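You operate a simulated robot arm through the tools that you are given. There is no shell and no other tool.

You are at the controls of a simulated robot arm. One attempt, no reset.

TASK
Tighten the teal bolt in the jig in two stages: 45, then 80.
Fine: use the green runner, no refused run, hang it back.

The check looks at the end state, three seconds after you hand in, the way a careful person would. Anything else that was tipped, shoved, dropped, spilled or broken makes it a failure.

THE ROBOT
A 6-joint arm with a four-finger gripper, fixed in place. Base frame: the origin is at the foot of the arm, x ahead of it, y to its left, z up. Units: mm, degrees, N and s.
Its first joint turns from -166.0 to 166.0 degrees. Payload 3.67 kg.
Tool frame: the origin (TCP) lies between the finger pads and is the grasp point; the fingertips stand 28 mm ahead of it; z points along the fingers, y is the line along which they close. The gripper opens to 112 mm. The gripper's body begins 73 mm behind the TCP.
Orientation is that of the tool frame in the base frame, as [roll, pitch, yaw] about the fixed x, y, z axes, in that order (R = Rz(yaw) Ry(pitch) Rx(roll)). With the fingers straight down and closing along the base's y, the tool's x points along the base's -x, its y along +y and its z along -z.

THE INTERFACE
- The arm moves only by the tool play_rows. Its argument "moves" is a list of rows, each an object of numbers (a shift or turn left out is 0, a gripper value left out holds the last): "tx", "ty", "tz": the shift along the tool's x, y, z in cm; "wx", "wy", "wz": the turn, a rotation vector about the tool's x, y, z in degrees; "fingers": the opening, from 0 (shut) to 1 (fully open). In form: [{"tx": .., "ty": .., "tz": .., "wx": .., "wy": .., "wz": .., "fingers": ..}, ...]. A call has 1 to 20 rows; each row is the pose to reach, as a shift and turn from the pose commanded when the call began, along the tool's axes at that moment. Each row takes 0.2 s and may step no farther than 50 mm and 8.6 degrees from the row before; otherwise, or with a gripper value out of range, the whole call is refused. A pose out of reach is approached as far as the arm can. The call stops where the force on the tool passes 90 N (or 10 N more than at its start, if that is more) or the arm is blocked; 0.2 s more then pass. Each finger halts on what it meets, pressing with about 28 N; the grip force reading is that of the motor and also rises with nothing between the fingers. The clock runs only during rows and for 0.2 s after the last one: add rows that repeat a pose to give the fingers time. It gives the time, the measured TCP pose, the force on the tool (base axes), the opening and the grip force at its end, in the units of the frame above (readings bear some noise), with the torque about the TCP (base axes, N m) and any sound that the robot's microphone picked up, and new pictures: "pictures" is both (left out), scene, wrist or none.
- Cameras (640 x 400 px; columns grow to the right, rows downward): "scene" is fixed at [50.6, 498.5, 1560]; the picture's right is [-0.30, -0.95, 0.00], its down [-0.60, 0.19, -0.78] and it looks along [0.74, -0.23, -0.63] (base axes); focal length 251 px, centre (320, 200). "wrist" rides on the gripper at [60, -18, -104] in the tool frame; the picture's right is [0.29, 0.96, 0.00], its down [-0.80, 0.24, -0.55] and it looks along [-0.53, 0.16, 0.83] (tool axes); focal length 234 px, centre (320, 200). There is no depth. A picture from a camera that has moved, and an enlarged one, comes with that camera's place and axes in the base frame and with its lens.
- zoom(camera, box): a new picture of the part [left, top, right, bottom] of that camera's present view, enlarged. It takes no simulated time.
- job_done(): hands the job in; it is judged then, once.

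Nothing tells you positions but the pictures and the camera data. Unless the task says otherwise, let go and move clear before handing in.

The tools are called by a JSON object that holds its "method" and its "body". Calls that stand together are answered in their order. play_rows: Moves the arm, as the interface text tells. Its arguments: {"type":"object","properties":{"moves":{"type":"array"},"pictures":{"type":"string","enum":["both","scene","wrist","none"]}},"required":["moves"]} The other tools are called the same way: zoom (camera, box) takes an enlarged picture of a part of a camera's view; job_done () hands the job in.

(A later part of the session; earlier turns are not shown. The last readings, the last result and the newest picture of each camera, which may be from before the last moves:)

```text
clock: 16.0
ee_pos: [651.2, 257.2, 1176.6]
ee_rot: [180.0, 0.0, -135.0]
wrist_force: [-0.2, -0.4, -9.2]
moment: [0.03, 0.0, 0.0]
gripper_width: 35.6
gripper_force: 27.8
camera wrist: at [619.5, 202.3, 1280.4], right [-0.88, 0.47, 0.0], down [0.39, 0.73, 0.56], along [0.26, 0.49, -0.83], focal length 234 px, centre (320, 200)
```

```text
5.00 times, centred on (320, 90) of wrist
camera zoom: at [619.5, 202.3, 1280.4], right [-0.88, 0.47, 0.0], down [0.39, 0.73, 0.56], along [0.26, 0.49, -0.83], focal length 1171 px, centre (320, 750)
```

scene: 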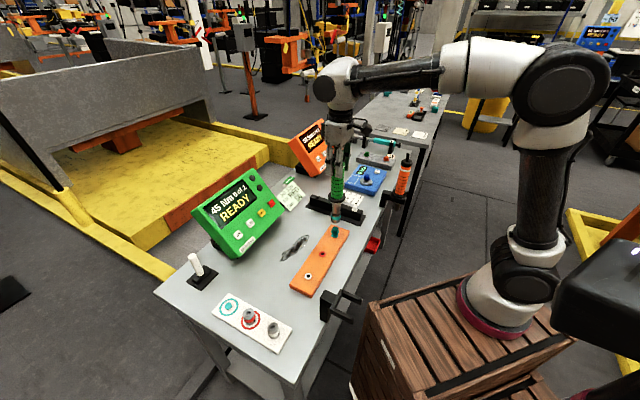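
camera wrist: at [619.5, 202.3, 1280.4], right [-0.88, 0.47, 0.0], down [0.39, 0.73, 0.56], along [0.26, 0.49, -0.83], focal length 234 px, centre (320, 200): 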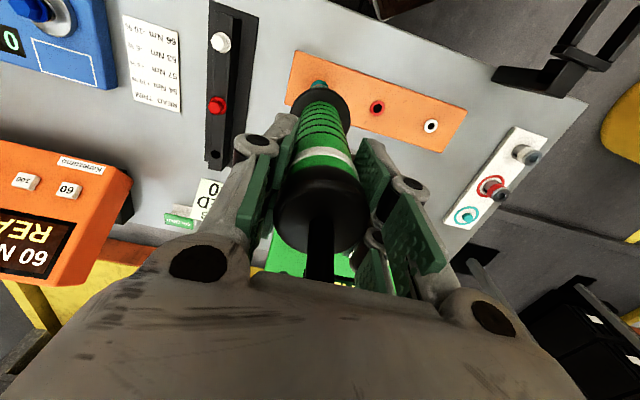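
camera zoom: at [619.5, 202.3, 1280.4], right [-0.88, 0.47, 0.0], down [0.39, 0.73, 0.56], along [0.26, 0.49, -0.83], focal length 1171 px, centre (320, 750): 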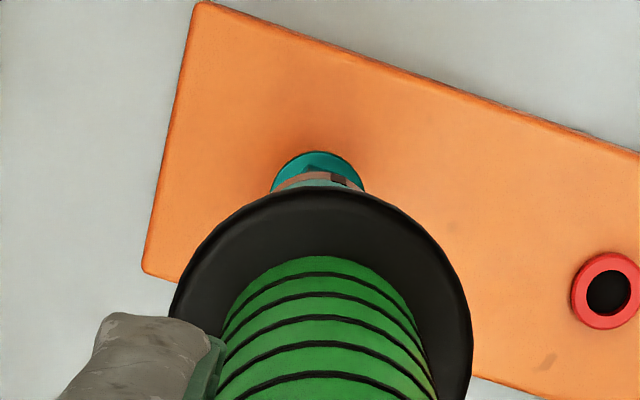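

Socket and bolt line up to within about a millimetre in both views, with a gap of roughly 44 mm. I'll descend to about 10 mm above the head and check again.

{"method": "play_rows", "body": {"moves": [{"tz": 1}, {"tz": 2}, {"tz": 2.8}, {"tz": 3.3}, {"tz": 3.3}]}}

{"method": "zoom", "body": {"camera": "scene", "box": [315, 205, 355, 245]}}

{"method": "zoom", "body": {"camera": "wrist", "box": [260, 50, 380, 130]}}

```text
clock: 17.2
ee_pos: [651.1, 257.4, 1143.9]
ee_rot: [179.9, 0.2, -134.9]
wrist_force: [-0.2, -0.6, -9.0]
moment: [0.01, 0.01, 0.01]
gripper_width: 35.4
gripper_force: 28.5
camera wrist: at [619.3, 202.3, 1247.4], right [-0.88, 0.47, 0.0], down [0.39, 0.73, 0.56], along [0.26, 0.49, -0.83], focal length 234 px, centre (320, 200)
```

scene: 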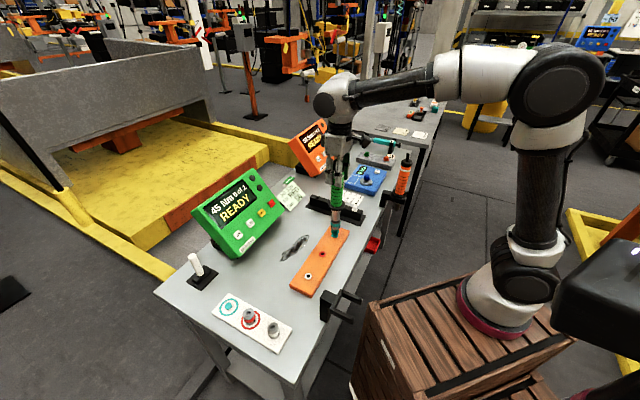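
wrist: 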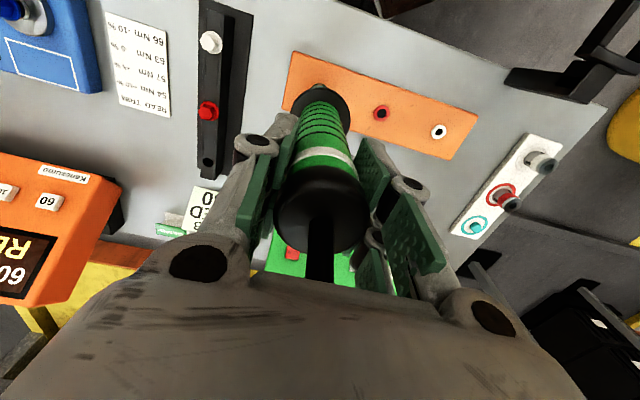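

```text
10.00 times, centred on (335, 225) of scene
camera zoom: at [50.6, 498.5, 1560.0], right [-0.3, -0.95, 0.0], down [-0.6, 0.19, -0.78], along [0.74, -0.23, -0.63], focal length 2514 px, centre (170, -50)
```

zoom: 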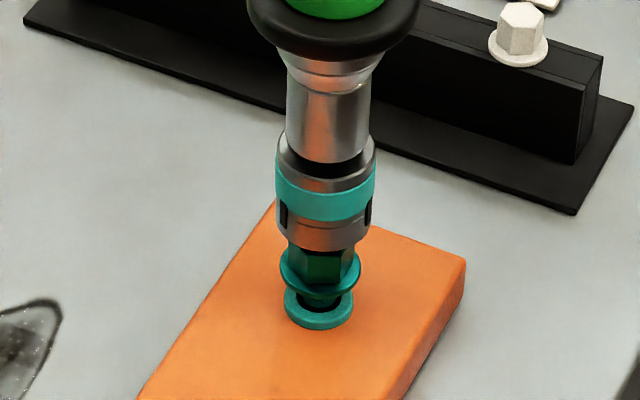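

```text
5.00 times, centred on (320, 90) of wrist
camera zoom: at [619.3, 202.3, 1247.4], right [-0.88, 0.47, 0.0], down [0.39, 0.73, 0.56], along [0.26, 0.49, -0.83], focal length 1171 px, centre (320, 750)
```

zoom: 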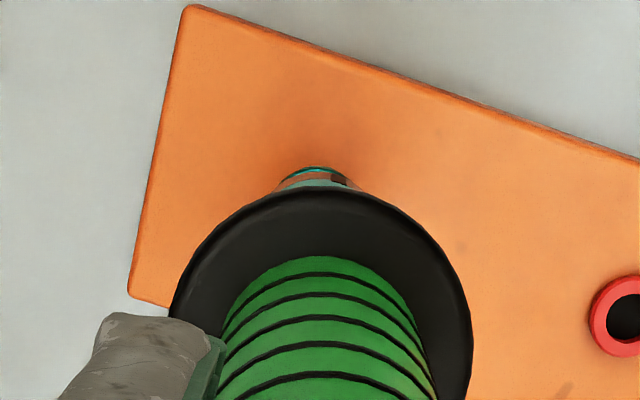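

Alignment still holds to about half a millimetre, with 9–11 mm to go. I'll lower in small steps and watch force and sound.

{"method": "play_rows", "body": {"moves": [{"tz": 0.3}, {"tz": 0.6}, {"tz": 0.9}, {"tz": 1.1}], "pictures": "none"}}

{"method": "zoom", "body": {"camera": "scene", "box": [315, 205, 355, 245]}}

```text
clock: 18.2
ee_pos: [650.5, 257.4, 1134.9]
ee_rot: [-180.0, 0.1, -135.0]
wrist_force: [-0.6, 0.0, -9.0]
moment: [0.01, -0.05, -0.01]
gripper_width: 35.3
gripper_force: 28.0
```

```text
10.00 times, centred on (335, 225) of scene
camera zoom: at [50.6, 498.5, 1560.0], right [-0.3, -0.95, 0.0], down [-0.6, 0.19, -0.78], along [0.74, -0.23, -0.63], focal length 2514 px, centre (170, -50)
```

zoom: 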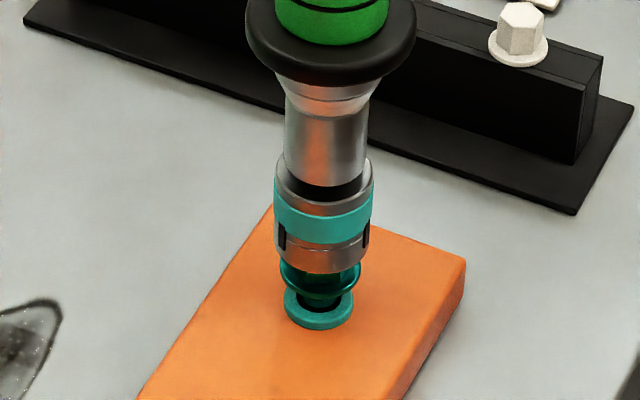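

No contact force yet, and the socket rim looks to be at about head-top level. I'll continue in 2 mm steps.

{"method": "play_rows", "body": {"moves": [{"tz": 0.15}, {"tz": 0.3}, {"tz": 0.4}, {"tz": 0.4}], "pictures": "none"}}

{"method": "zoom", "body": {"camera": "scene", "box": [315, 205, 355, 245]}}

{"method": "zoom", "body": {"camera": "scene", "box": [180, 160, 300, 270]}}

```text
clock: 19.2
ee_pos: [649.8, 256.8, 1129.2]
ee_rot: [-180.0, 0.0, -134.9]
wrist_force: [0.3, -0.2, -9.1]
moment: [0.01, 0.0, 0.01]
gripper_width: 35.4
gripper_force: 28.2
```

```text
10.00 times, centred on (335, 225) of scene
camera zoom: at [50.6, 498.5, 1560.0], right [-0.3, -0.95, 0.0], down [-0.6, 0.19, -0.78], along [0.74, -0.23, -0.63], focal length 2514 px, centre (170, -50)
```

zoom: 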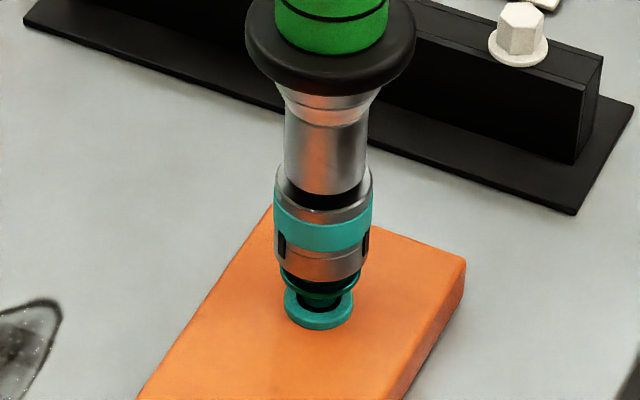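

```text
3.64 times, centred on (240, 215) of scene
camera zoom: at [50.6, 498.5, 1560.0], right [-0.3, -0.95, 0.0], down [-0.6, 0.19, -0.78], along [0.74, -0.23, -0.63], focal length 914 px, centre (611, 146)
```

zoom: 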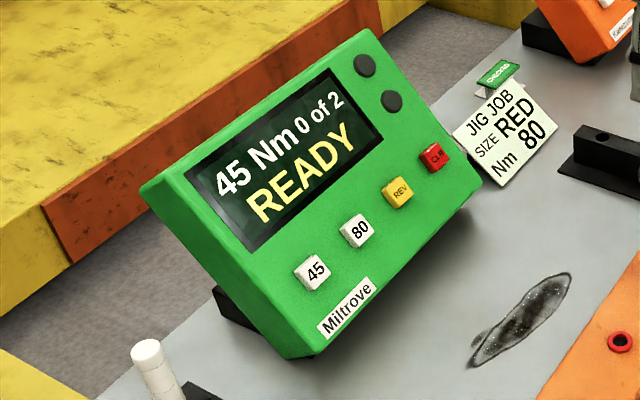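

The socket is now well over the head with no resistance, and the box still shows READY. I'll keep going down a millimetre at a time to find the seating contact.

{"method": "play_rows", "body": {"moves": [{"tz": 0.1}, {"tz": 0.2}, {"tz": 0.3}], "pictures": "none"}}

{"method": "zoom", "body": {"camera": "scene", "box": [180, 160, 360, 260]}}

```text
clock: 20.0
ee_pos: [650.3, 257.1, 1126.2]
ee_rot: [-180.0, 0.2, -134.9]
wrist_force: [0.0, 0.0, -8.6]
moment: [0.01, -0.05, -0.01]
gripper_width: 35.3
gripper_force: 28.2
```

```text
3.56 times, centred on (270, 210) of scene
camera zoom: at [50.6, 498.5, 1560.0], right [-0.3, -0.95, 0.0], down [-0.6, 0.19, -0.78], along [0.74, -0.23, -0.63], focal length 894 px, centre (498, 164)
```

zoom: 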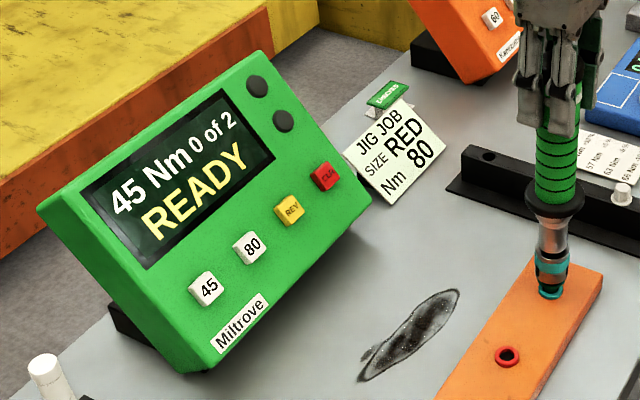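

Still free, so I'll go down a few more millimetres.

{"method": "play_rows", "body": {"moves": [{"tz": 0.1}, {"tz": 0.2}, {"tz": 0.3}], "pictures": "none"}}

{"method": "zoom", "body": {"camera": "scene", "box": [315, 205, 355, 245]}}

```text
clock: 20.8
ee_pos: [649.8, 257.8, 1122.5]
ee_rot: [-179.9, 0.1, -134.9]
wrist_force: [0.3, -0.8, -8.0]
moment: [0.02, -0.02, 0.02]
gripper_width: 35.5
gripper_force: 27.5
```

```text
10.00 times, centred on (335, 225) of scene
camera zoom: at [50.6, 498.5, 1560.0], right [-0.3, -0.95, 0.0], down [-0.6, 0.19, -0.78], along [0.74, -0.23, -0.63], focal length 2514 px, centre (170, -50)
```

zoom: 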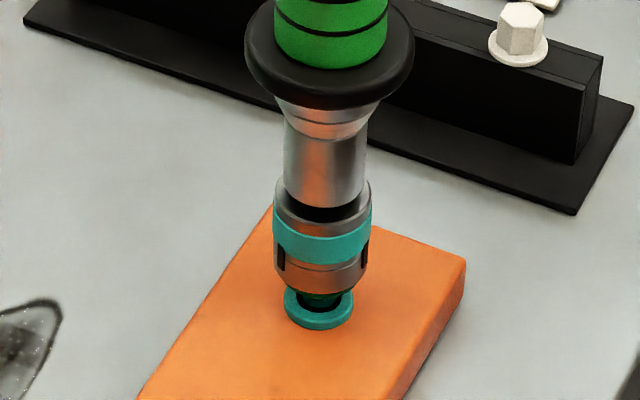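

The rim is almost at the bolt's flange and the force has barely changed. I'll press on gently and hold, checking whether the runner starts.

{"method": "play_rows", "body": {"moves": [{"tz": 0.1}, {"tz": 0.2}, {"tz": 0.2}], "pictures": "none"}}

{"method": "zoom", "body": {"camera": "scene", "box": [180, 160, 360, 260]}}

```text
clock: 21.6
ee_pos: [651.0, 258.2, 1120.6]
ee_rot: [-179.9, 0.0, -134.8]
wrist_force: [0.2, -0.1, -9.6]
moment: [0.01, -0.01, -0.01]
gripper_width: 35.3
gripper_force: 28.2
```

```text
3.56 times, centred on (270, 210) of scene
camera zoom: at [50.6, 498.5, 1560.0], right [-0.3, -0.95, 0.0], down [-0.6, 0.19, -0.78], along [0.74, -0.23, -0.63], focal length 894 px, centre (498, 164)
```

zoom: 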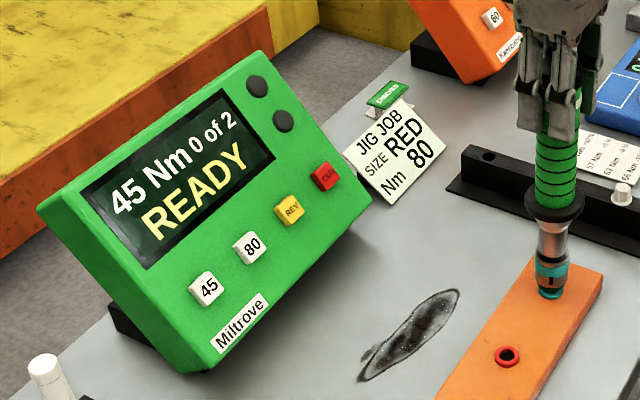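

No contact yet, so I'll lower a further 3 mm.

{"method": "play_rows", "body": {"moves": [{"tz": 0.1}, {"tz": 0.2}, {"tz": 0.3}], "pictures": "none"}}

{"method": "zoom", "body": {"camera": "scene", "box": [315, 205, 355, 245]}}

```text
clock: 22.4
ee_pos: [650.0, 256.7, 1118.3]
ee_rot: [180.0, 0.1, -134.8]
wrist_force: [0.2, -0.5, -8.8]
moment: [0.03, -0.02, -0.03]
gripper_width: 35.4
gripper_force: 28.3
```

```text
10.00 times, centred on (335, 225) of scene
camera zoom: at [50.6, 498.5, 1560.0], right [-0.3, -0.95, 0.0], down [-0.6, 0.19, -0.78], along [0.74, -0.23, -0.63], focal length 2514 px, centre (170, -50)
```

zoom: 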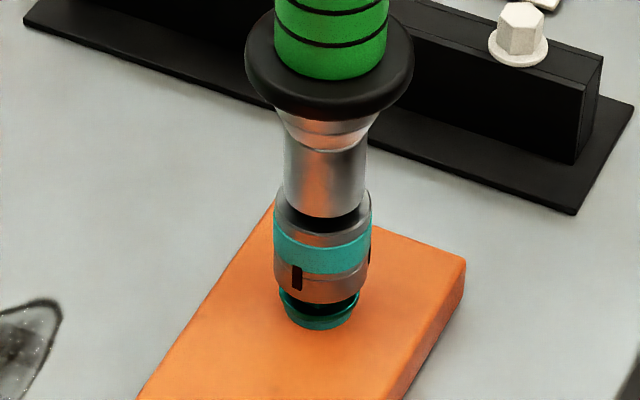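

The socket's slot has turned and the bolt's flange has come down, so the runner is now driving. I'll look at the display before doing anything else.

{"method": "zoom", "body": {"camera": "scene", "box": [180, 160, 300, 260]}}

```text
4.00 times, centred on (240, 210) of scene
camera zoom: at [50.6, 498.5, 1560.0], right [-0.3, -0.95, 0.0], down [-0.6, 0.19, -0.78], along [0.74, -0.23, -0.63], focal length 1006 px, centre (640, 160)
```

zoom: 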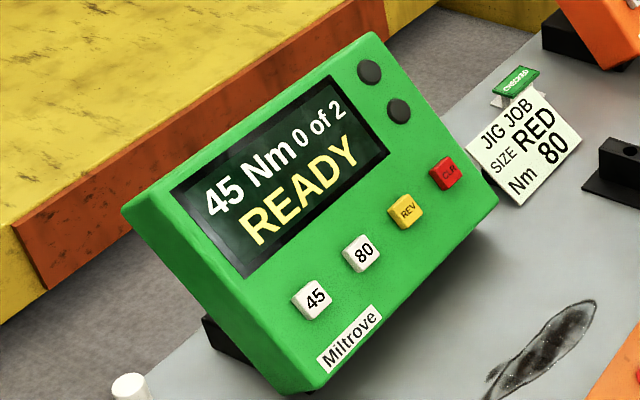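

It's still READY, so the run isn't finished. The runner turns while pressed, so I'll follow the bolt down steadily and hold once it seats.

{"method": "play_rows", "body": {"moves": [{"tz": 0.1}, {"tz": 0.2}, {"tz": 0.3}, {"tz": 0.3}], "pictures": "none"}}

{"method": "zoom", "body": {"camera": "scene", "box": [315, 205, 355, 245]}}

{"method": "zoom", "body": {"camera": "scene", "box": [180, 160, 300, 260]}}

```text
clock: 23.4
ee_pos: [649.4, 256.7, 1115.2]
ee_rot: [179.9, 0.1, -134.9]
wrist_force: [0.0, -0.7, -9.2]
moment: [0.02, -0.01, 0.29]
gripper_width: 35.4
gripper_force: 28.2
```

```text
10.00 times, centred on (335, 225) of scene
camera zoom: at [50.6, 498.5, 1560.0], right [-0.3, -0.95, 0.0], down [-0.6, 0.19, -0.78], along [0.74, -0.23, -0.63], focal length 2514 px, centre (170, -50)
```

zoom: 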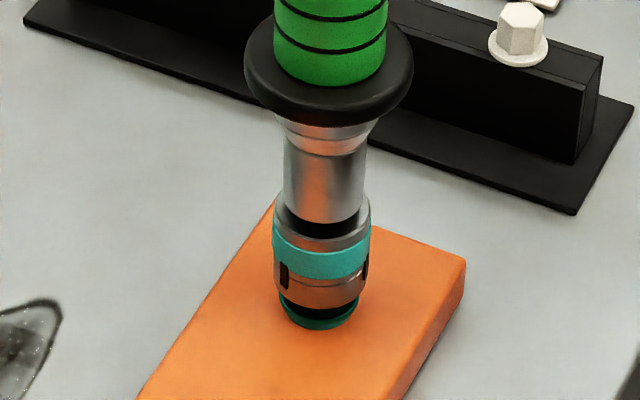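

```text
4.00 times, centred on (240, 210) of scene
camera zoom: at [50.6, 498.5, 1560.0], right [-0.3, -0.95, 0.0], down [-0.6, 0.19, -0.78], along [0.74, -0.23, -0.63], focal length 1006 px, centre (640, 160)
```

zoom: 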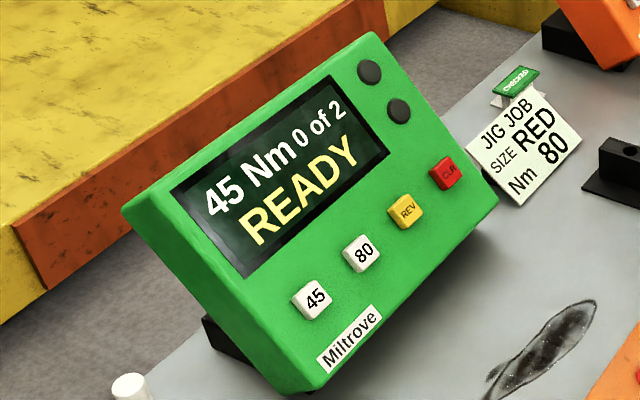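

A torque of 0.29 N·m about the vertical shows the runner is working. I'll hold here for a moment and let it finish.

{"method": "play_rows", "body": {"moves": [{"tz": 0.05}, {"tz": 0.1}, {"tz": 0.1}, {"tz": 0.1}], "pictures": "none"}}

{"method": "zoom", "body": {"camera": "scene", "box": [315, 205, 355, 245]}}

{"method": "zoom", "body": {"camera": "scene", "box": [180, 160, 300, 260]}}

```text
clock: 24.4
ee_pos: [651.4, 257.1, 1113.2]
ee_rot: [179.9, 0.2, -134.9]
wrist_force: [-0.9, 0.1, -9.1]
moment: [-0.02, -0.01, -0.01]
gripper_width: 35.4
gripper_force: 28.3
```

```text
10.00 times, centred on (335, 225) of scene
camera zoom: at [50.6, 498.5, 1560.0], right [-0.3, -0.95, 0.0], down [-0.6, 0.19, -0.78], along [0.74, -0.23, -0.63], focal length 2514 px, centre (170, -50)
```

zoom: 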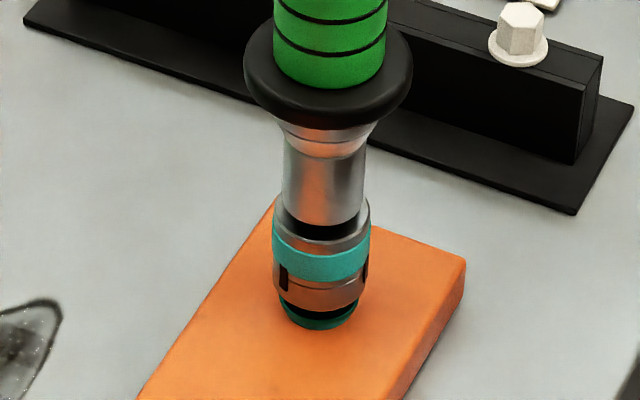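

```text
4.00 times, centred on (240, 210) of scene
camera zoom: at [50.6, 498.5, 1560.0], right [-0.3, -0.95, 0.0], down [-0.6, 0.19, -0.78], along [0.74, -0.23, -0.63], focal length 1006 px, centre (640, 160)
```

zoom: 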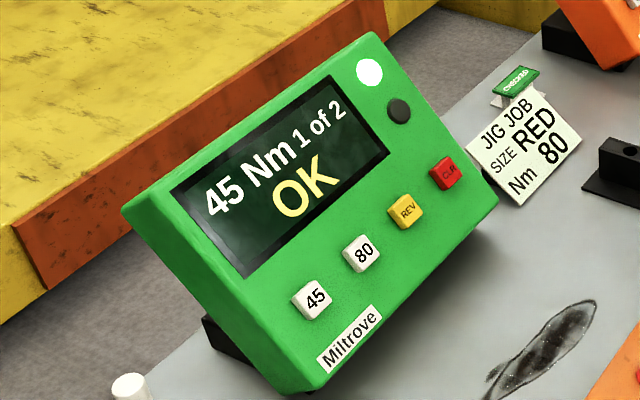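

The display reads "45 Nm 1 of 2 OK" with the light on, so stage one is done. I'll lift straight off right away so no second 45 run starts.

{"method": "play_rows", "body": {"moves": [{"tz": -1}, {"tz": -3}, {"tz": -5.5}, {"tz": -8.5}, {"tz": -11.5}, {"tz": -13.8}, {"tz": -13.8}]}}

{"method": "zoom", "body": {"camera": "scene", "box": [180, 160, 300, 260]}}

{"method": "zoom", "body": {"camera": "scene", "box": [300, 170, 370, 260]}}

{"method": "zoom", "body": {"camera": "wrist", "box": [160, 60, 480, 260]}}

```text
clock: 26.0
ee_pos: [649.7, 255.8, 1252.6]
ee_rot: [-180.0, 0.1, -134.9]
wrist_force: [0.3, 0.5, -9.4]
moment: [-0.01, 0.0, -0.01]
gripper_width: 35.4
gripper_force: 28.4
camera wrist: at [618.7, 202.1, 1356.0], right [-0.88, 0.47, 0.0], down [0.39, 0.73, 0.56], along [0.26, 0.49, -0.83], focal length 234 px, centre (320, 200)
```

scene: 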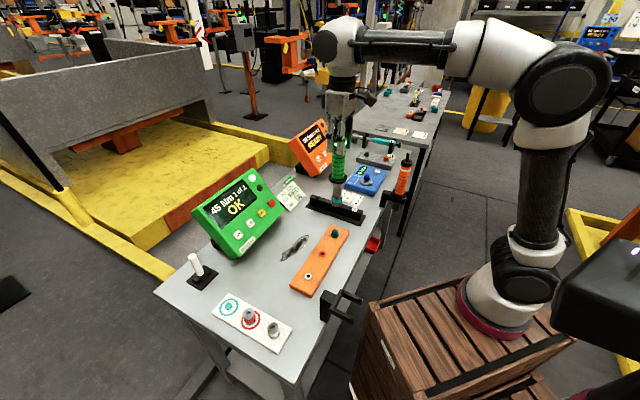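
wrist: 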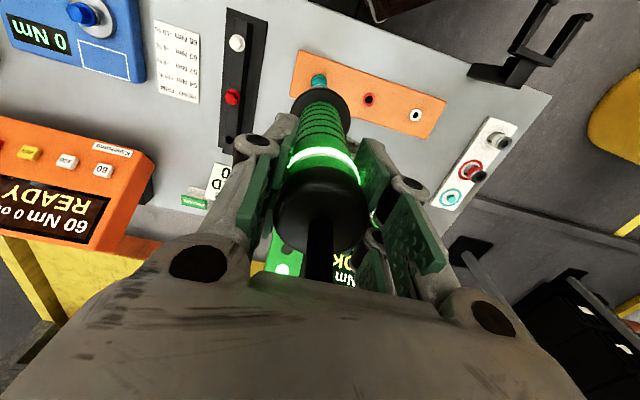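

```text
4.00 times, centred on (240, 210) of scene
camera zoom: at [50.6, 498.5, 1560.0], right [-0.3, -0.95, 0.0], down [-0.6, 0.19, -0.78], along [0.74, -0.23, -0.63], focal length 1006 px, centre (640, 160)
```

zoom: 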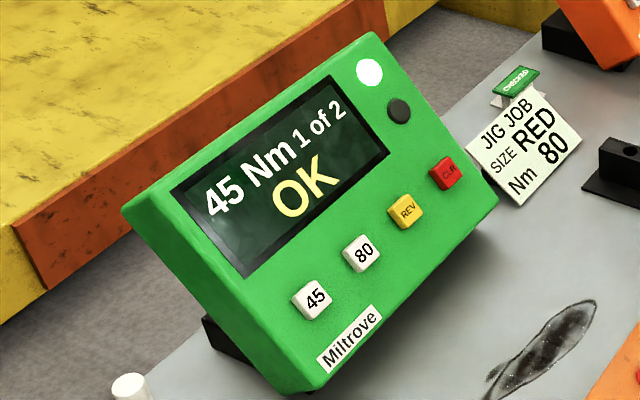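

```text
4.44 times, centred on (335, 215) of scene
camera zoom: at [50.6, 498.5, 1560.0], right [-0.3, -0.95, 0.0], down [-0.6, 0.19, -0.78], along [0.74, -0.23, -0.63], focal length 1117 px, centre (253, 133)
```

zoom: 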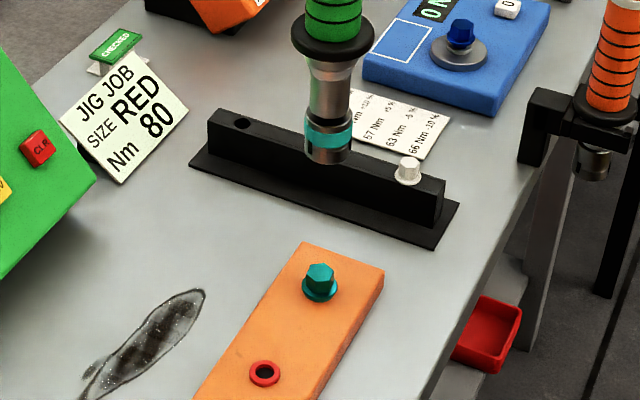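

```text
2.00 times, centred on (320, 160) of wrist
camera zoom: at [618.7, 202.1, 1356.0], right [-0.88, 0.47, 0.0], down [0.39, 0.73, 0.56], along [0.26, 0.49, -0.83], focal length 468 px, centre (320, 280)
```

zoom: 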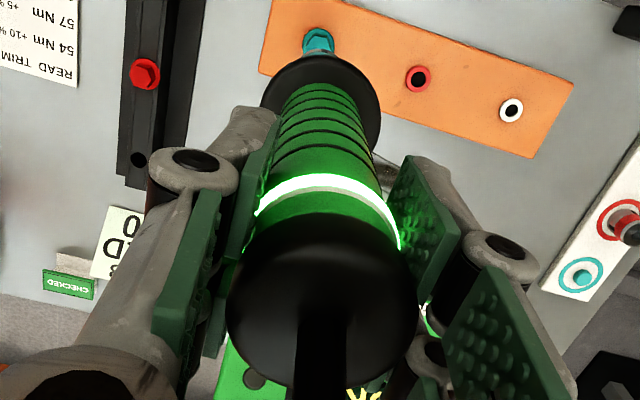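

The bolt is seated and the first stage shows OK. To change the preset I need free fingers, so I'll carry the runner back above its fork along the path I came and check it before lowering.

{"method": "play_rows", "body": {"moves": [{"tx": 0.7, "ty": 1.3}, {"tx": 2.2, "ty": 3.9}, {"tx": 4.0, "ty": 7.0}, {"tx": 5.9, "ty": 10.4}, {"tx": 7.8, "ty": 13.8}, {"tx": 9.7, "ty": 17.2}, {"tx": 11.6, "ty": 20.5}, {"tx": 13.4, "ty": 23.7}, {"tx": 14.9, "ty": 26.2}, {"tx": 15.6, "ty": 27.5}, {"tx": 15.77, "ty": 27.78}, {"tx": 15.77, "ty": 27.78}]}}

{"method": "zoom", "body": {"camera": "scene", "box": [300, 220, 400, 340]}}

{"method": "zoom", "body": {"camera": "wrist", "box": [270, 40, 380, 120]}}

```text
clock: 28.6
ee_pos: [340.6, 341.0, 1251.1]
ee_rot: [179.9, 0.1, -134.9]
wrist_force: [-0.4, 0.4, -8.3]
moment: [0.04, -0.03, 0.0]
gripper_width: 35.3
gripper_force: 27.6
camera wrist: at [310.1, 286.6, 1355.2], right [-0.88, 0.47, 0.0], down [0.39, 0.73, 0.56], along [0.26, 0.49, -0.83], focal length 234 px, centre (320, 200)
```

scene: 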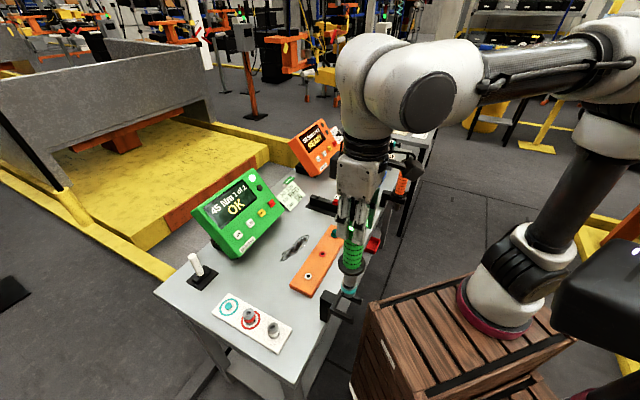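
wrist: 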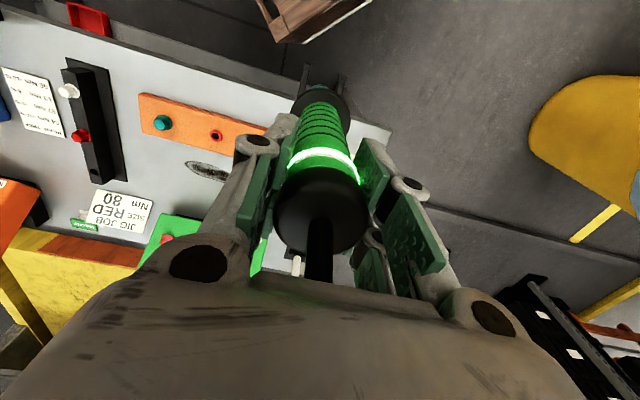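

```text
3.33 times, centred on (350, 280) of scene
camera zoom: at [50.6, 498.5, 1560.0], right [-0.3, -0.95, 0.0], down [-0.6, 0.19, -0.78], along [0.74, -0.23, -0.63], focal length 838 px, centre (220, -67)
```

zoom: 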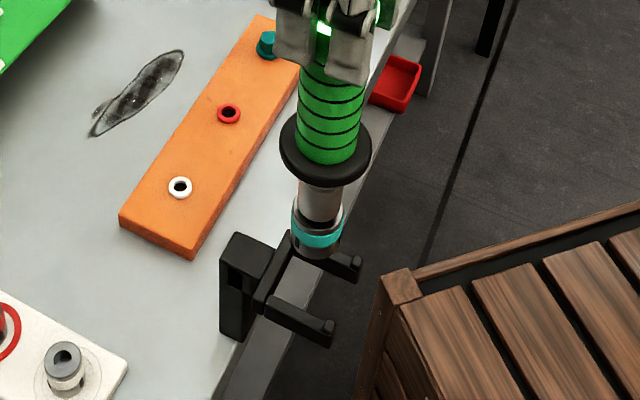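

```text
5.00 times, centred on (325, 80) of wrist
camera zoom: at [310.1, 286.6, 1355.2], right [-0.88, 0.47, 0.0], down [0.39, 0.73, 0.56], along [0.26, 0.49, -0.83], focal length 1171 px, centre (295, 800)
```

zoom: 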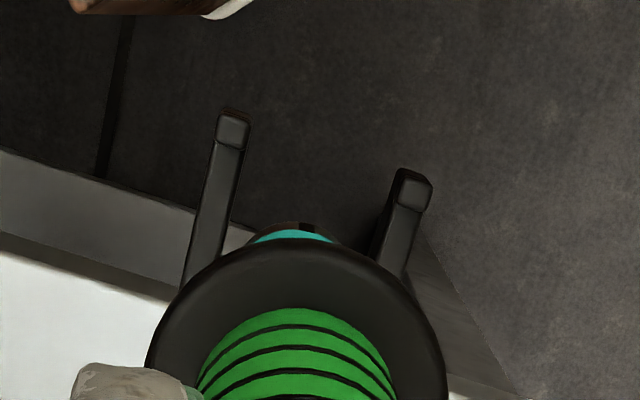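

The runner and the fork's centreline agree to about 0.1 mm in the wrist view. I'll lower part-way and check as the socket enters the fork.

{"method": "play_rows", "body": {"moves": [{"tz": 1.5}, {"tz": 3}, {"tz": 4.5}, {"tz": 5.5}, {"tz": 6}, {"tz": 6}], "pictures": "none"}}

{"method": "zoom", "body": {"camera": "scene", "box": [310, 240, 380, 340]}}

{"method": "zoom", "body": {"camera": "wrist", "box": [270, 40, 380, 120]}}

```text
clock: 30.0
ee_pos: [342.2, 343.2, 1192.4]
ee_rot: [-179.9, 0.1, -134.9]
wrist_force: [-0.6, -0.3, -9.2]
moment: [-0.03, 0.02, 0.02]
gripper_width: 35.0
gripper_force: 28.0
```

```text
4.00 times, centred on (345, 290) of scene
camera zoom: at [50.6, 498.5, 1560.0], right [-0.3, -0.95, 0.0], down [-0.6, 0.19, -0.78], along [0.74, -0.23, -0.63], focal length 1006 px, centre (220, -160)
```

zoom: 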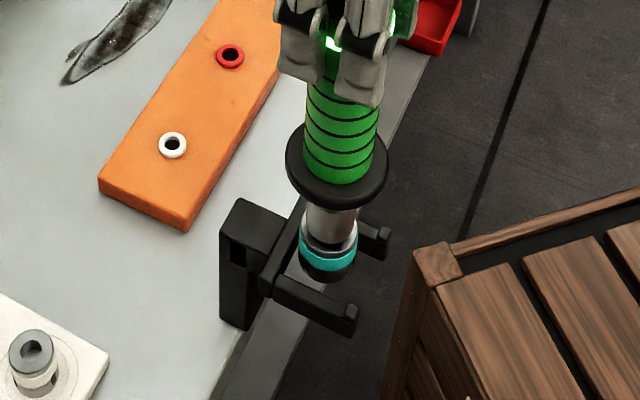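

```text
5.00 times, centred on (325, 80) of wrist
camera zoom: at [310.8, 287.1, 1295.0], right [-0.88, 0.47, 0.0], down [0.39, 0.73, 0.56], along [0.26, 0.49, -0.83], focal length 1171 px, centre (295, 800)
```

zoom: 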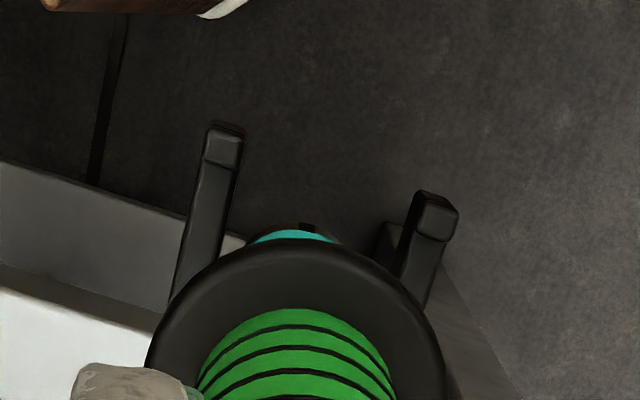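

The socket is centred between the prongs. I'll continue down to about 15 mm above the seat.

{"method": "play_rows", "body": {"moves": [{"tz": 1.2}, {"tz": 2.6}, {"tz": 4}, {"tz": 5.4}, {"tz": 6.8}, {"tz": 8}, {"tz": 8}], "pictures": "none"}}

{"method": "zoom", "body": {"camera": "scene", "box": [310, 240, 380, 340]}}

{"method": "zoom", "body": {"camera": "wrist", "box": [270, 40, 380, 120]}}

```text
clock: 31.6
ee_pos: [342.8, 342.7, 1112.1]
ee_rot: [180.0, 0.1, -134.9]
wrist_force: [-0.2, 0.1, -9.2]
moment: [0.05, -0.01, -0.01]
gripper_width: 35.1
gripper_force: 28.0
```

```text
4.00 times, centred on (345, 290) of scene
camera zoom: at [50.6, 498.5, 1560.0], right [-0.3, -0.95, 0.0], down [-0.6, 0.19, -0.78], along [0.74, -0.23, -0.63], focal length 1006 px, centre (220, -160)
```

zoom: 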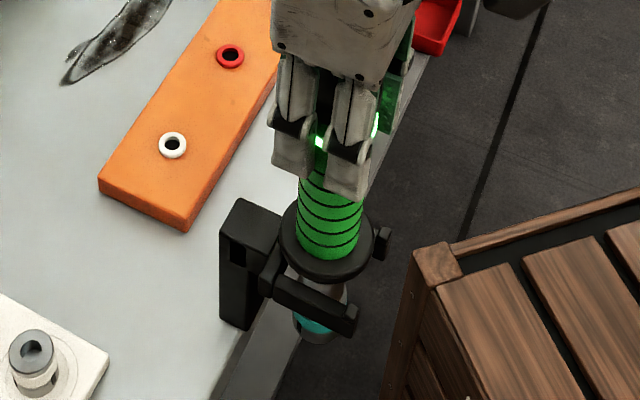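

```text
5.00 times, centred on (325, 80) of wrist
camera zoom: at [311.2, 287.2, 1215.4], right [-0.88, 0.47, 0.0], down [0.39, 0.73, 0.56], along [0.26, 0.49, -0.83], focal length 1171 px, centre (295, 800)
```

zoom: 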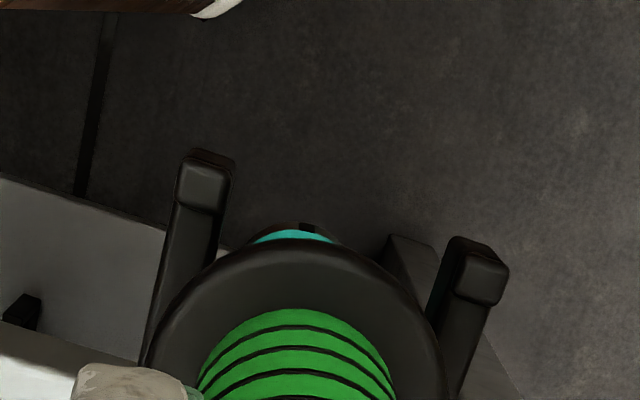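

It's about 15 mm above the seat with nothing touching. I'll lower the rest gently.

{"method": "play_rows", "body": {"moves": [{"tz": 0.5}, {"tz": 1.0}, {"tz": 1.3}, {"tz": 1.45}, {"tz": 1.45}], "pictures": "none"}}

{"method": "zoom", "body": {"camera": "scene", "box": [310, 240, 380, 340]}}

{"method": "zoom", "body": {"camera": "wrist", "box": [270, 40, 380, 120]}}

```text
clock: 32.8
ee_pos: [342.5, 341.6, 1097.5]
ee_rot: [-180.0, 0.2, -135.0]
wrist_force: [1.1, -0.5, -3.2]
moment: [0.01, -0.02, -0.01]
gripper_width: 35.0
gripper_force: 27.3
```

```text
4.00 times, centred on (345, 290) of scene
camera zoom: at [50.6, 498.5, 1560.0], right [-0.3, -0.95, 0.0], down [-0.6, 0.19, -0.78], along [0.74, -0.23, -0.63], focal length 1006 px, centre (220, -160)
```

zoom: 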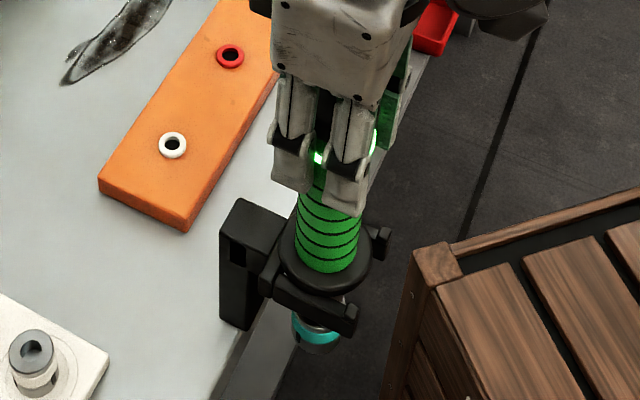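

```text
5.00 times, centred on (325, 80) of wrist
camera zoom: at [310.8, 286.9, 1201.1], right [-0.88, 0.47, 0.0], down [0.39, 0.73, 0.56], along [0.26, 0.49, -0.83], focal length 1171 px, centre (295, 800)
```

zoom: 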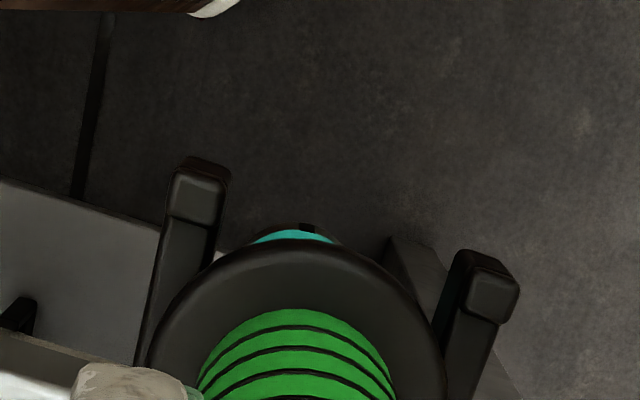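

Most of the weight has gone onto the fork, so it's seated. I'll release and back straight up.

{"method": "play_rows", "body": {"moves": [{"tz": 0.05}, {"tz": 0.05, "fingers": 0.4}, {"tz": 0.05, "fingers": 0.7}, {"tz": 0.05, "fingers": 1}, {"tz": 0.05, "fingers": 1}], "pictures": "wrist"}}

{"method": "zoom", "body": {"camera": "scene", "box": [310, 240, 380, 340]}}

```text
clock: 34.0
ee_pos: [341.5, 342.4, 1096.1]
ee_rot: [-180.0, 0.3, -134.9]
wrist_force: [0.1, 0.6, -0.4]
moment: [0.02, 0.0, -0.02]
gripper_width: 112.1
gripper_force: 0.2
camera wrist: at [310.7, 287.0, 1200.4], right [-0.88, 0.47, 0.0], down [0.39, 0.73, 0.56], along [0.26, 0.49, -0.83], focal length 234 px, centre (320, 200)
```

wrist: 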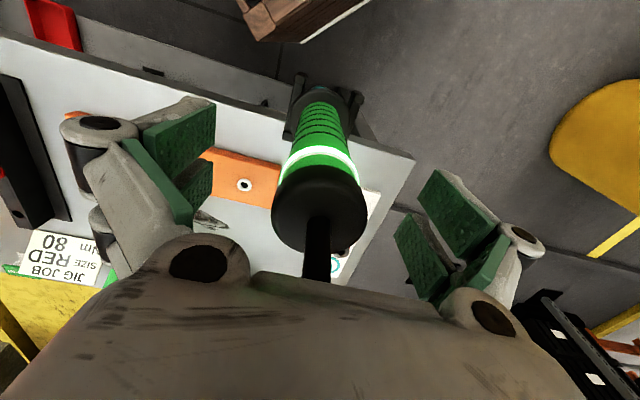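

```text
4.00 times, centred on (345, 290) of scene
camera zoom: at [50.6, 498.5, 1560.0], right [-0.3, -0.95, 0.0], down [-0.6, 0.19, -0.78], along [0.74, -0.23, -0.63], focal length 1006 px, centre (220, -160)
```

zoom: 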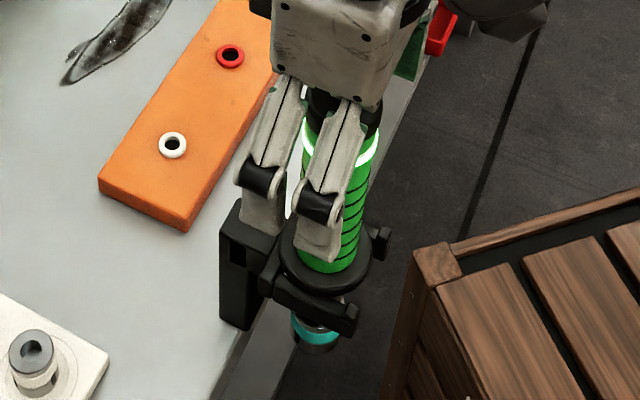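

The runner is back on its fork. Next I'll rise clear, close the fingers, and go toward the "80" button at about (718, 540, 951), on a face that slopes roughly 58°, so I can press it square with the tool tilted.

{"method": "play_rows", "body": {"moves": [{"tz": -1.5}, {"tz": -4}, {"tz": -8}, {"tz": -12}, {"tz": -15}, {"tz": -15}], "pictures": "scene"}}

{"method": "zoom", "body": {"camera": "scene", "box": [310, 240, 380, 340]}}

{"method": "play_rows", "body": {"moves": [{"tx": -3, "ty": -1.4, "fingers": 0.8}, {"tx": -7, "ty": -3.2, "fingers": 0.5}, {"tx": -11, "ty": -5, "fingers": 0.2}, {"tx": -15, "ty": -6.8, "fingers": 0}, {"tx": -19, "ty": -8.6}, {"tx": -23, "ty": -10.4, "tz": 2}, {"tx": -26, "ty": -11.8, "tz": 6}, {"tx": -27.7, "ty": -12.6, "tz": 9}, {"tx": -27.7, "ty": -12.6, "tz": 12}, {"tx": -27.7, "ty": -12.6, "tz": 12}]}}

```text
clock: 35.4
ee_pos: [341.1, 341.7, 1246.8]
ee_rot: [-179.9, 0.0, -134.7]
wrist_force: [-0.3, 0.1, 0.3]
moment: [0.0, 0.0, 0.05]
gripper_width: 112.0
gripper_force: 0.1
```

scene: 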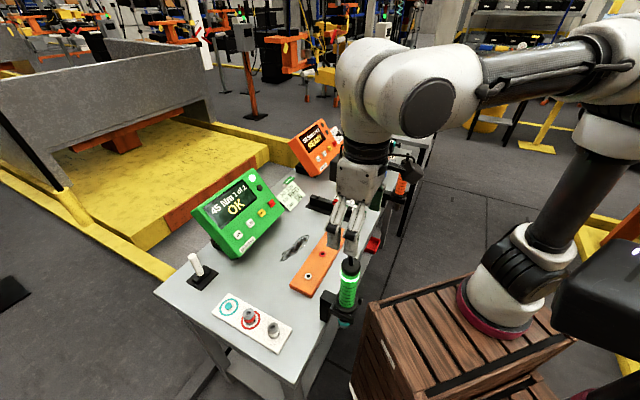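

```text
4.00 times, centred on (345, 290) of scene
camera zoom: at [50.6, 498.5, 1560.0], right [-0.3, -0.95, 0.0], down [-0.6, 0.19, -0.78], along [0.74, -0.23, -0.63], focal length 1006 px, centre (220, -160)
```

zoom: 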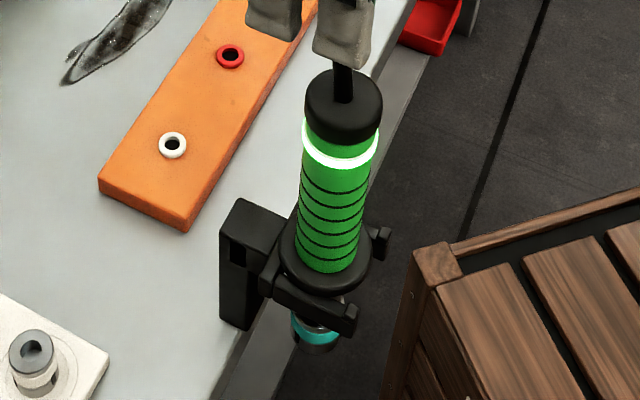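

```text
refused: row 7 steps farther than a row can; nothing moved
```

The runner hangs exactly as it did before. One of my steps was too long, so I'll resend the approach with shorter ones.

{"method": "play_rows", "body": {"moves": [{"tx": -3, "ty": -1.4, "fingers": 0.8}, {"tx": -7, "ty": -3.2, "fingers": 0.5}, {"tx": -11, "ty": -5, "fingers": 0.2}, {"tx": -15, "ty": -6.8, "fingers": 0}, {"tx": -19, "ty": -8.6}, {"tx": -23, "ty": -10.4}, {"tx": -26, "ty": -11.8, "tz": 2}, {"tx": -27.7, "ty": -12.6, "tz": 5}, {"tx": -27.7, "ty": -12.6, "tz": 9}, {"tx": -27.7, "ty": -12.6, "tz": 12}, {"tx": -27.7, "ty": -12.6, "tz": 12}]}}

```text
clock: 37.8
ee_pos: [627.3, 450.5, 1126.4]
ee_rot: [-179.9, 0.2, -134.8]
wrist_force: [-0.2, 0.3, 0.1]
moment: [-0.01, 0.02, 0.0]
gripper_width: 0.0
gripper_force: 27.3
camera wrist: at [595.5, 394.2, 1230.8], right [-0.88, 0.47, 0.0], down [0.39, 0.73, 0.56], along [0.26, 0.49, -0.83], focal length 234 px, centre (320, 200)
```

scene: 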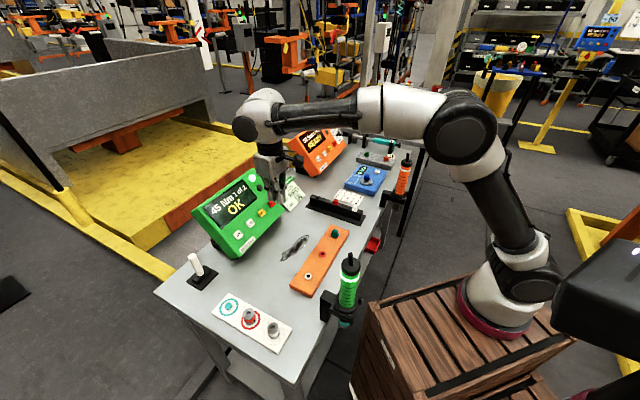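
wrist: 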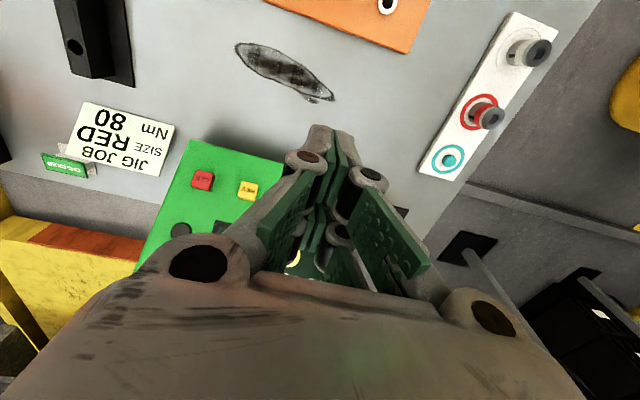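

The fingers are shut and well clear. I'll tilt the tool about 58° toward the box now, turning about the TCP.

{"method": "play_rows", "body": {"moves": [{"wy": -6}, {"wy": -14}, {"wy": -22}, {"wy": -30}, {"wy": -38}, {"wy": -46}, {"wy": -53}, {"wy": -58}, {"wy": -58}]}}

{"method": "zoom", "body": {"camera": "scene", "box": [180, 130, 320, 270]}}

```text
clock: 39.8
ee_pos: [627.0, 448.7, 1127.0]
ee_rot: [179.9, 58.1, -135.1]
wrist_force: [-0.6, -0.6, -0.4]
moment: [0.0, -0.05, 0.0]
gripper_width: 0.0
gripper_force: 28.3
out of reach, approached as far as the arm can: row 6, 7, 8
camera wrist: at [553.3, 351.2, 1130.9], right [-0.79, 0.57, -0.24], down [-0.2, 0.13, 0.97], along [0.58, 0.81, 0.01], focal length 234 px, centre (320, 200)
```

scene: 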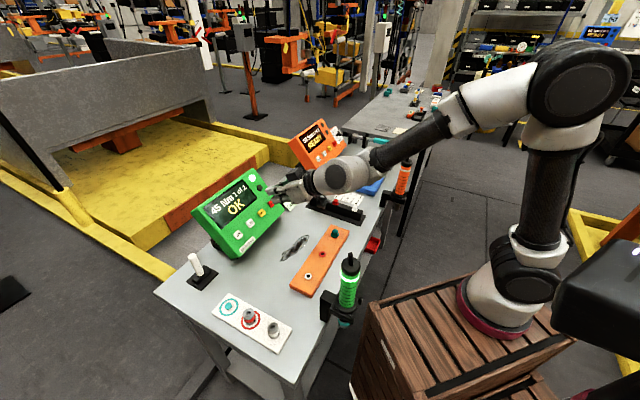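
wrist: 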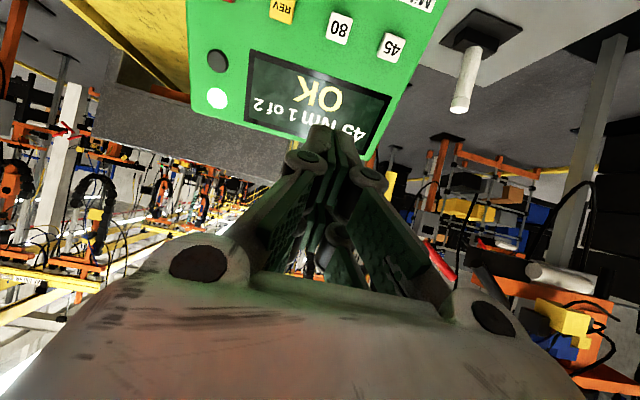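

```text
2.86 times, centred on (250, 200) of scene
camera zoom: at [50.6, 498.5, 1560.0], right [-0.3, -0.95, 0.0], down [-0.6, 0.19, -0.78], along [0.74, -0.23, -0.63], focal length 718 px, centre (520, 200)
```

zoom: 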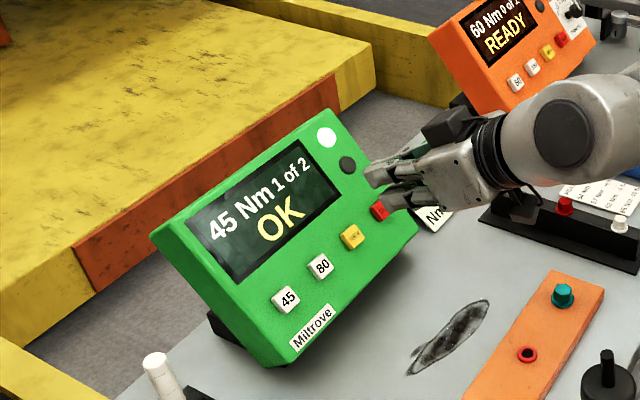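

The tilt is reached and the wrist view puts the "80" button at about (718.5, 539, 951), matching my estimate. I'll drop onto its normal line first, then advance to about 30 mm short of it.

{"method": "play_rows", "body": {"moves": [{"tx": 2, "ty": -0.05}, {"tx": 5, "ty": -0.1}, {"tx": 8, "ty": -0.13}, {"tx": 8, "ty": -0.13, "tz": 3}, {"tx": 8, "ty": -0.13, "tz": 7}, {"tx": 8, "ty": -0.13, "tz": 10}, {"tx": 8, "ty": -0.13, "tz": 13}, {"tx": 8, "ty": -0.13, "tz": 14.4}, {"tx": 8, "ty": -0.13, "tz": 14.4}]}}

{"method": "zoom", "body": {"camera": "scene", "box": [190, 160, 310, 270]}}

{"method": "zoom", "body": {"camera": "wrist", "box": [220, 60, 420, 200]}}

```text
clock: 41.8
ee_pos: [674.8, 512.8, 984.0]
ee_rot: [-179.5, 58.0, -135.1]
wrist_force: [-0.2, 0.8, 0.2]
moment: [0.02, 0.03, 0.02]
gripper_width: 0.0
gripper_force: 28.3
out of reach, approached as far as the arm can: row 5, 6, 7, 8, 9
camera wrist: at [599.8, 417.2, 988.9], right [-0.78, 0.57, -0.25], down [-0.21, 0.14, 0.97], along [0.59, 0.81, 0.01], focal length 234 px, centre (320, 200)
```

scene: 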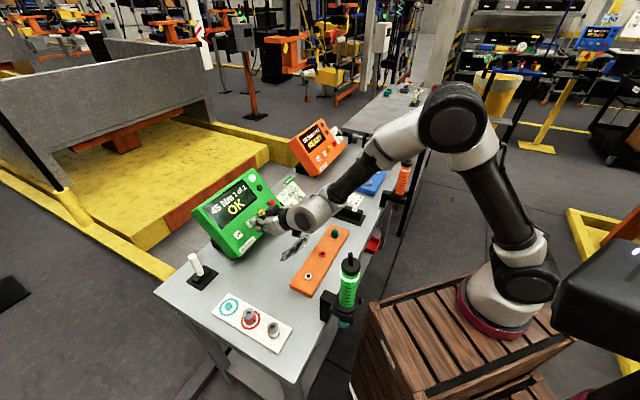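
wrist: 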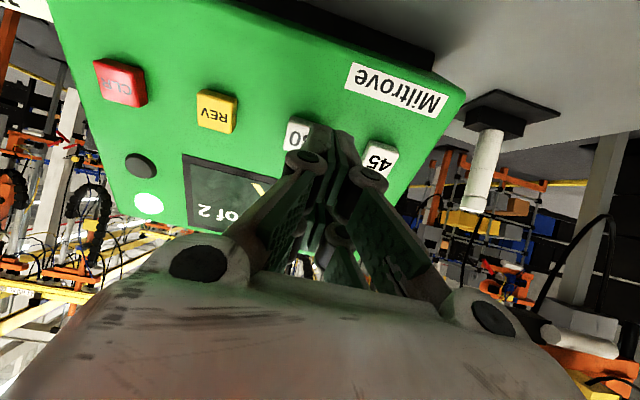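

```text
3.64 times, centred on (250, 215) of scene
camera zoom: at [50.6, 498.5, 1560.0], right [-0.3, -0.95, 0.0], down [-0.6, 0.19, -0.78], along [0.74, -0.23, -0.63], focal length 914 px, centre (574, 146)
```

zoom: 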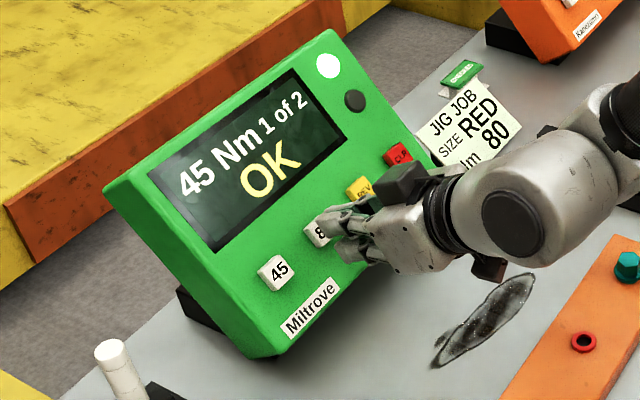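

```text
2.86 times, centred on (320, 130) of wrist
camera zoom: at [599.8, 417.2, 988.9], right [-0.78, 0.57, -0.25], down [-0.21, 0.14, 0.97], along [0.59, 0.81, 0.01], focal length 669 px, centre (320, 400)
```

zoom: 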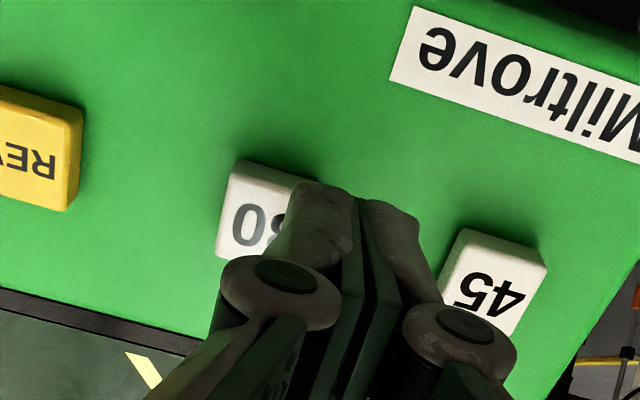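

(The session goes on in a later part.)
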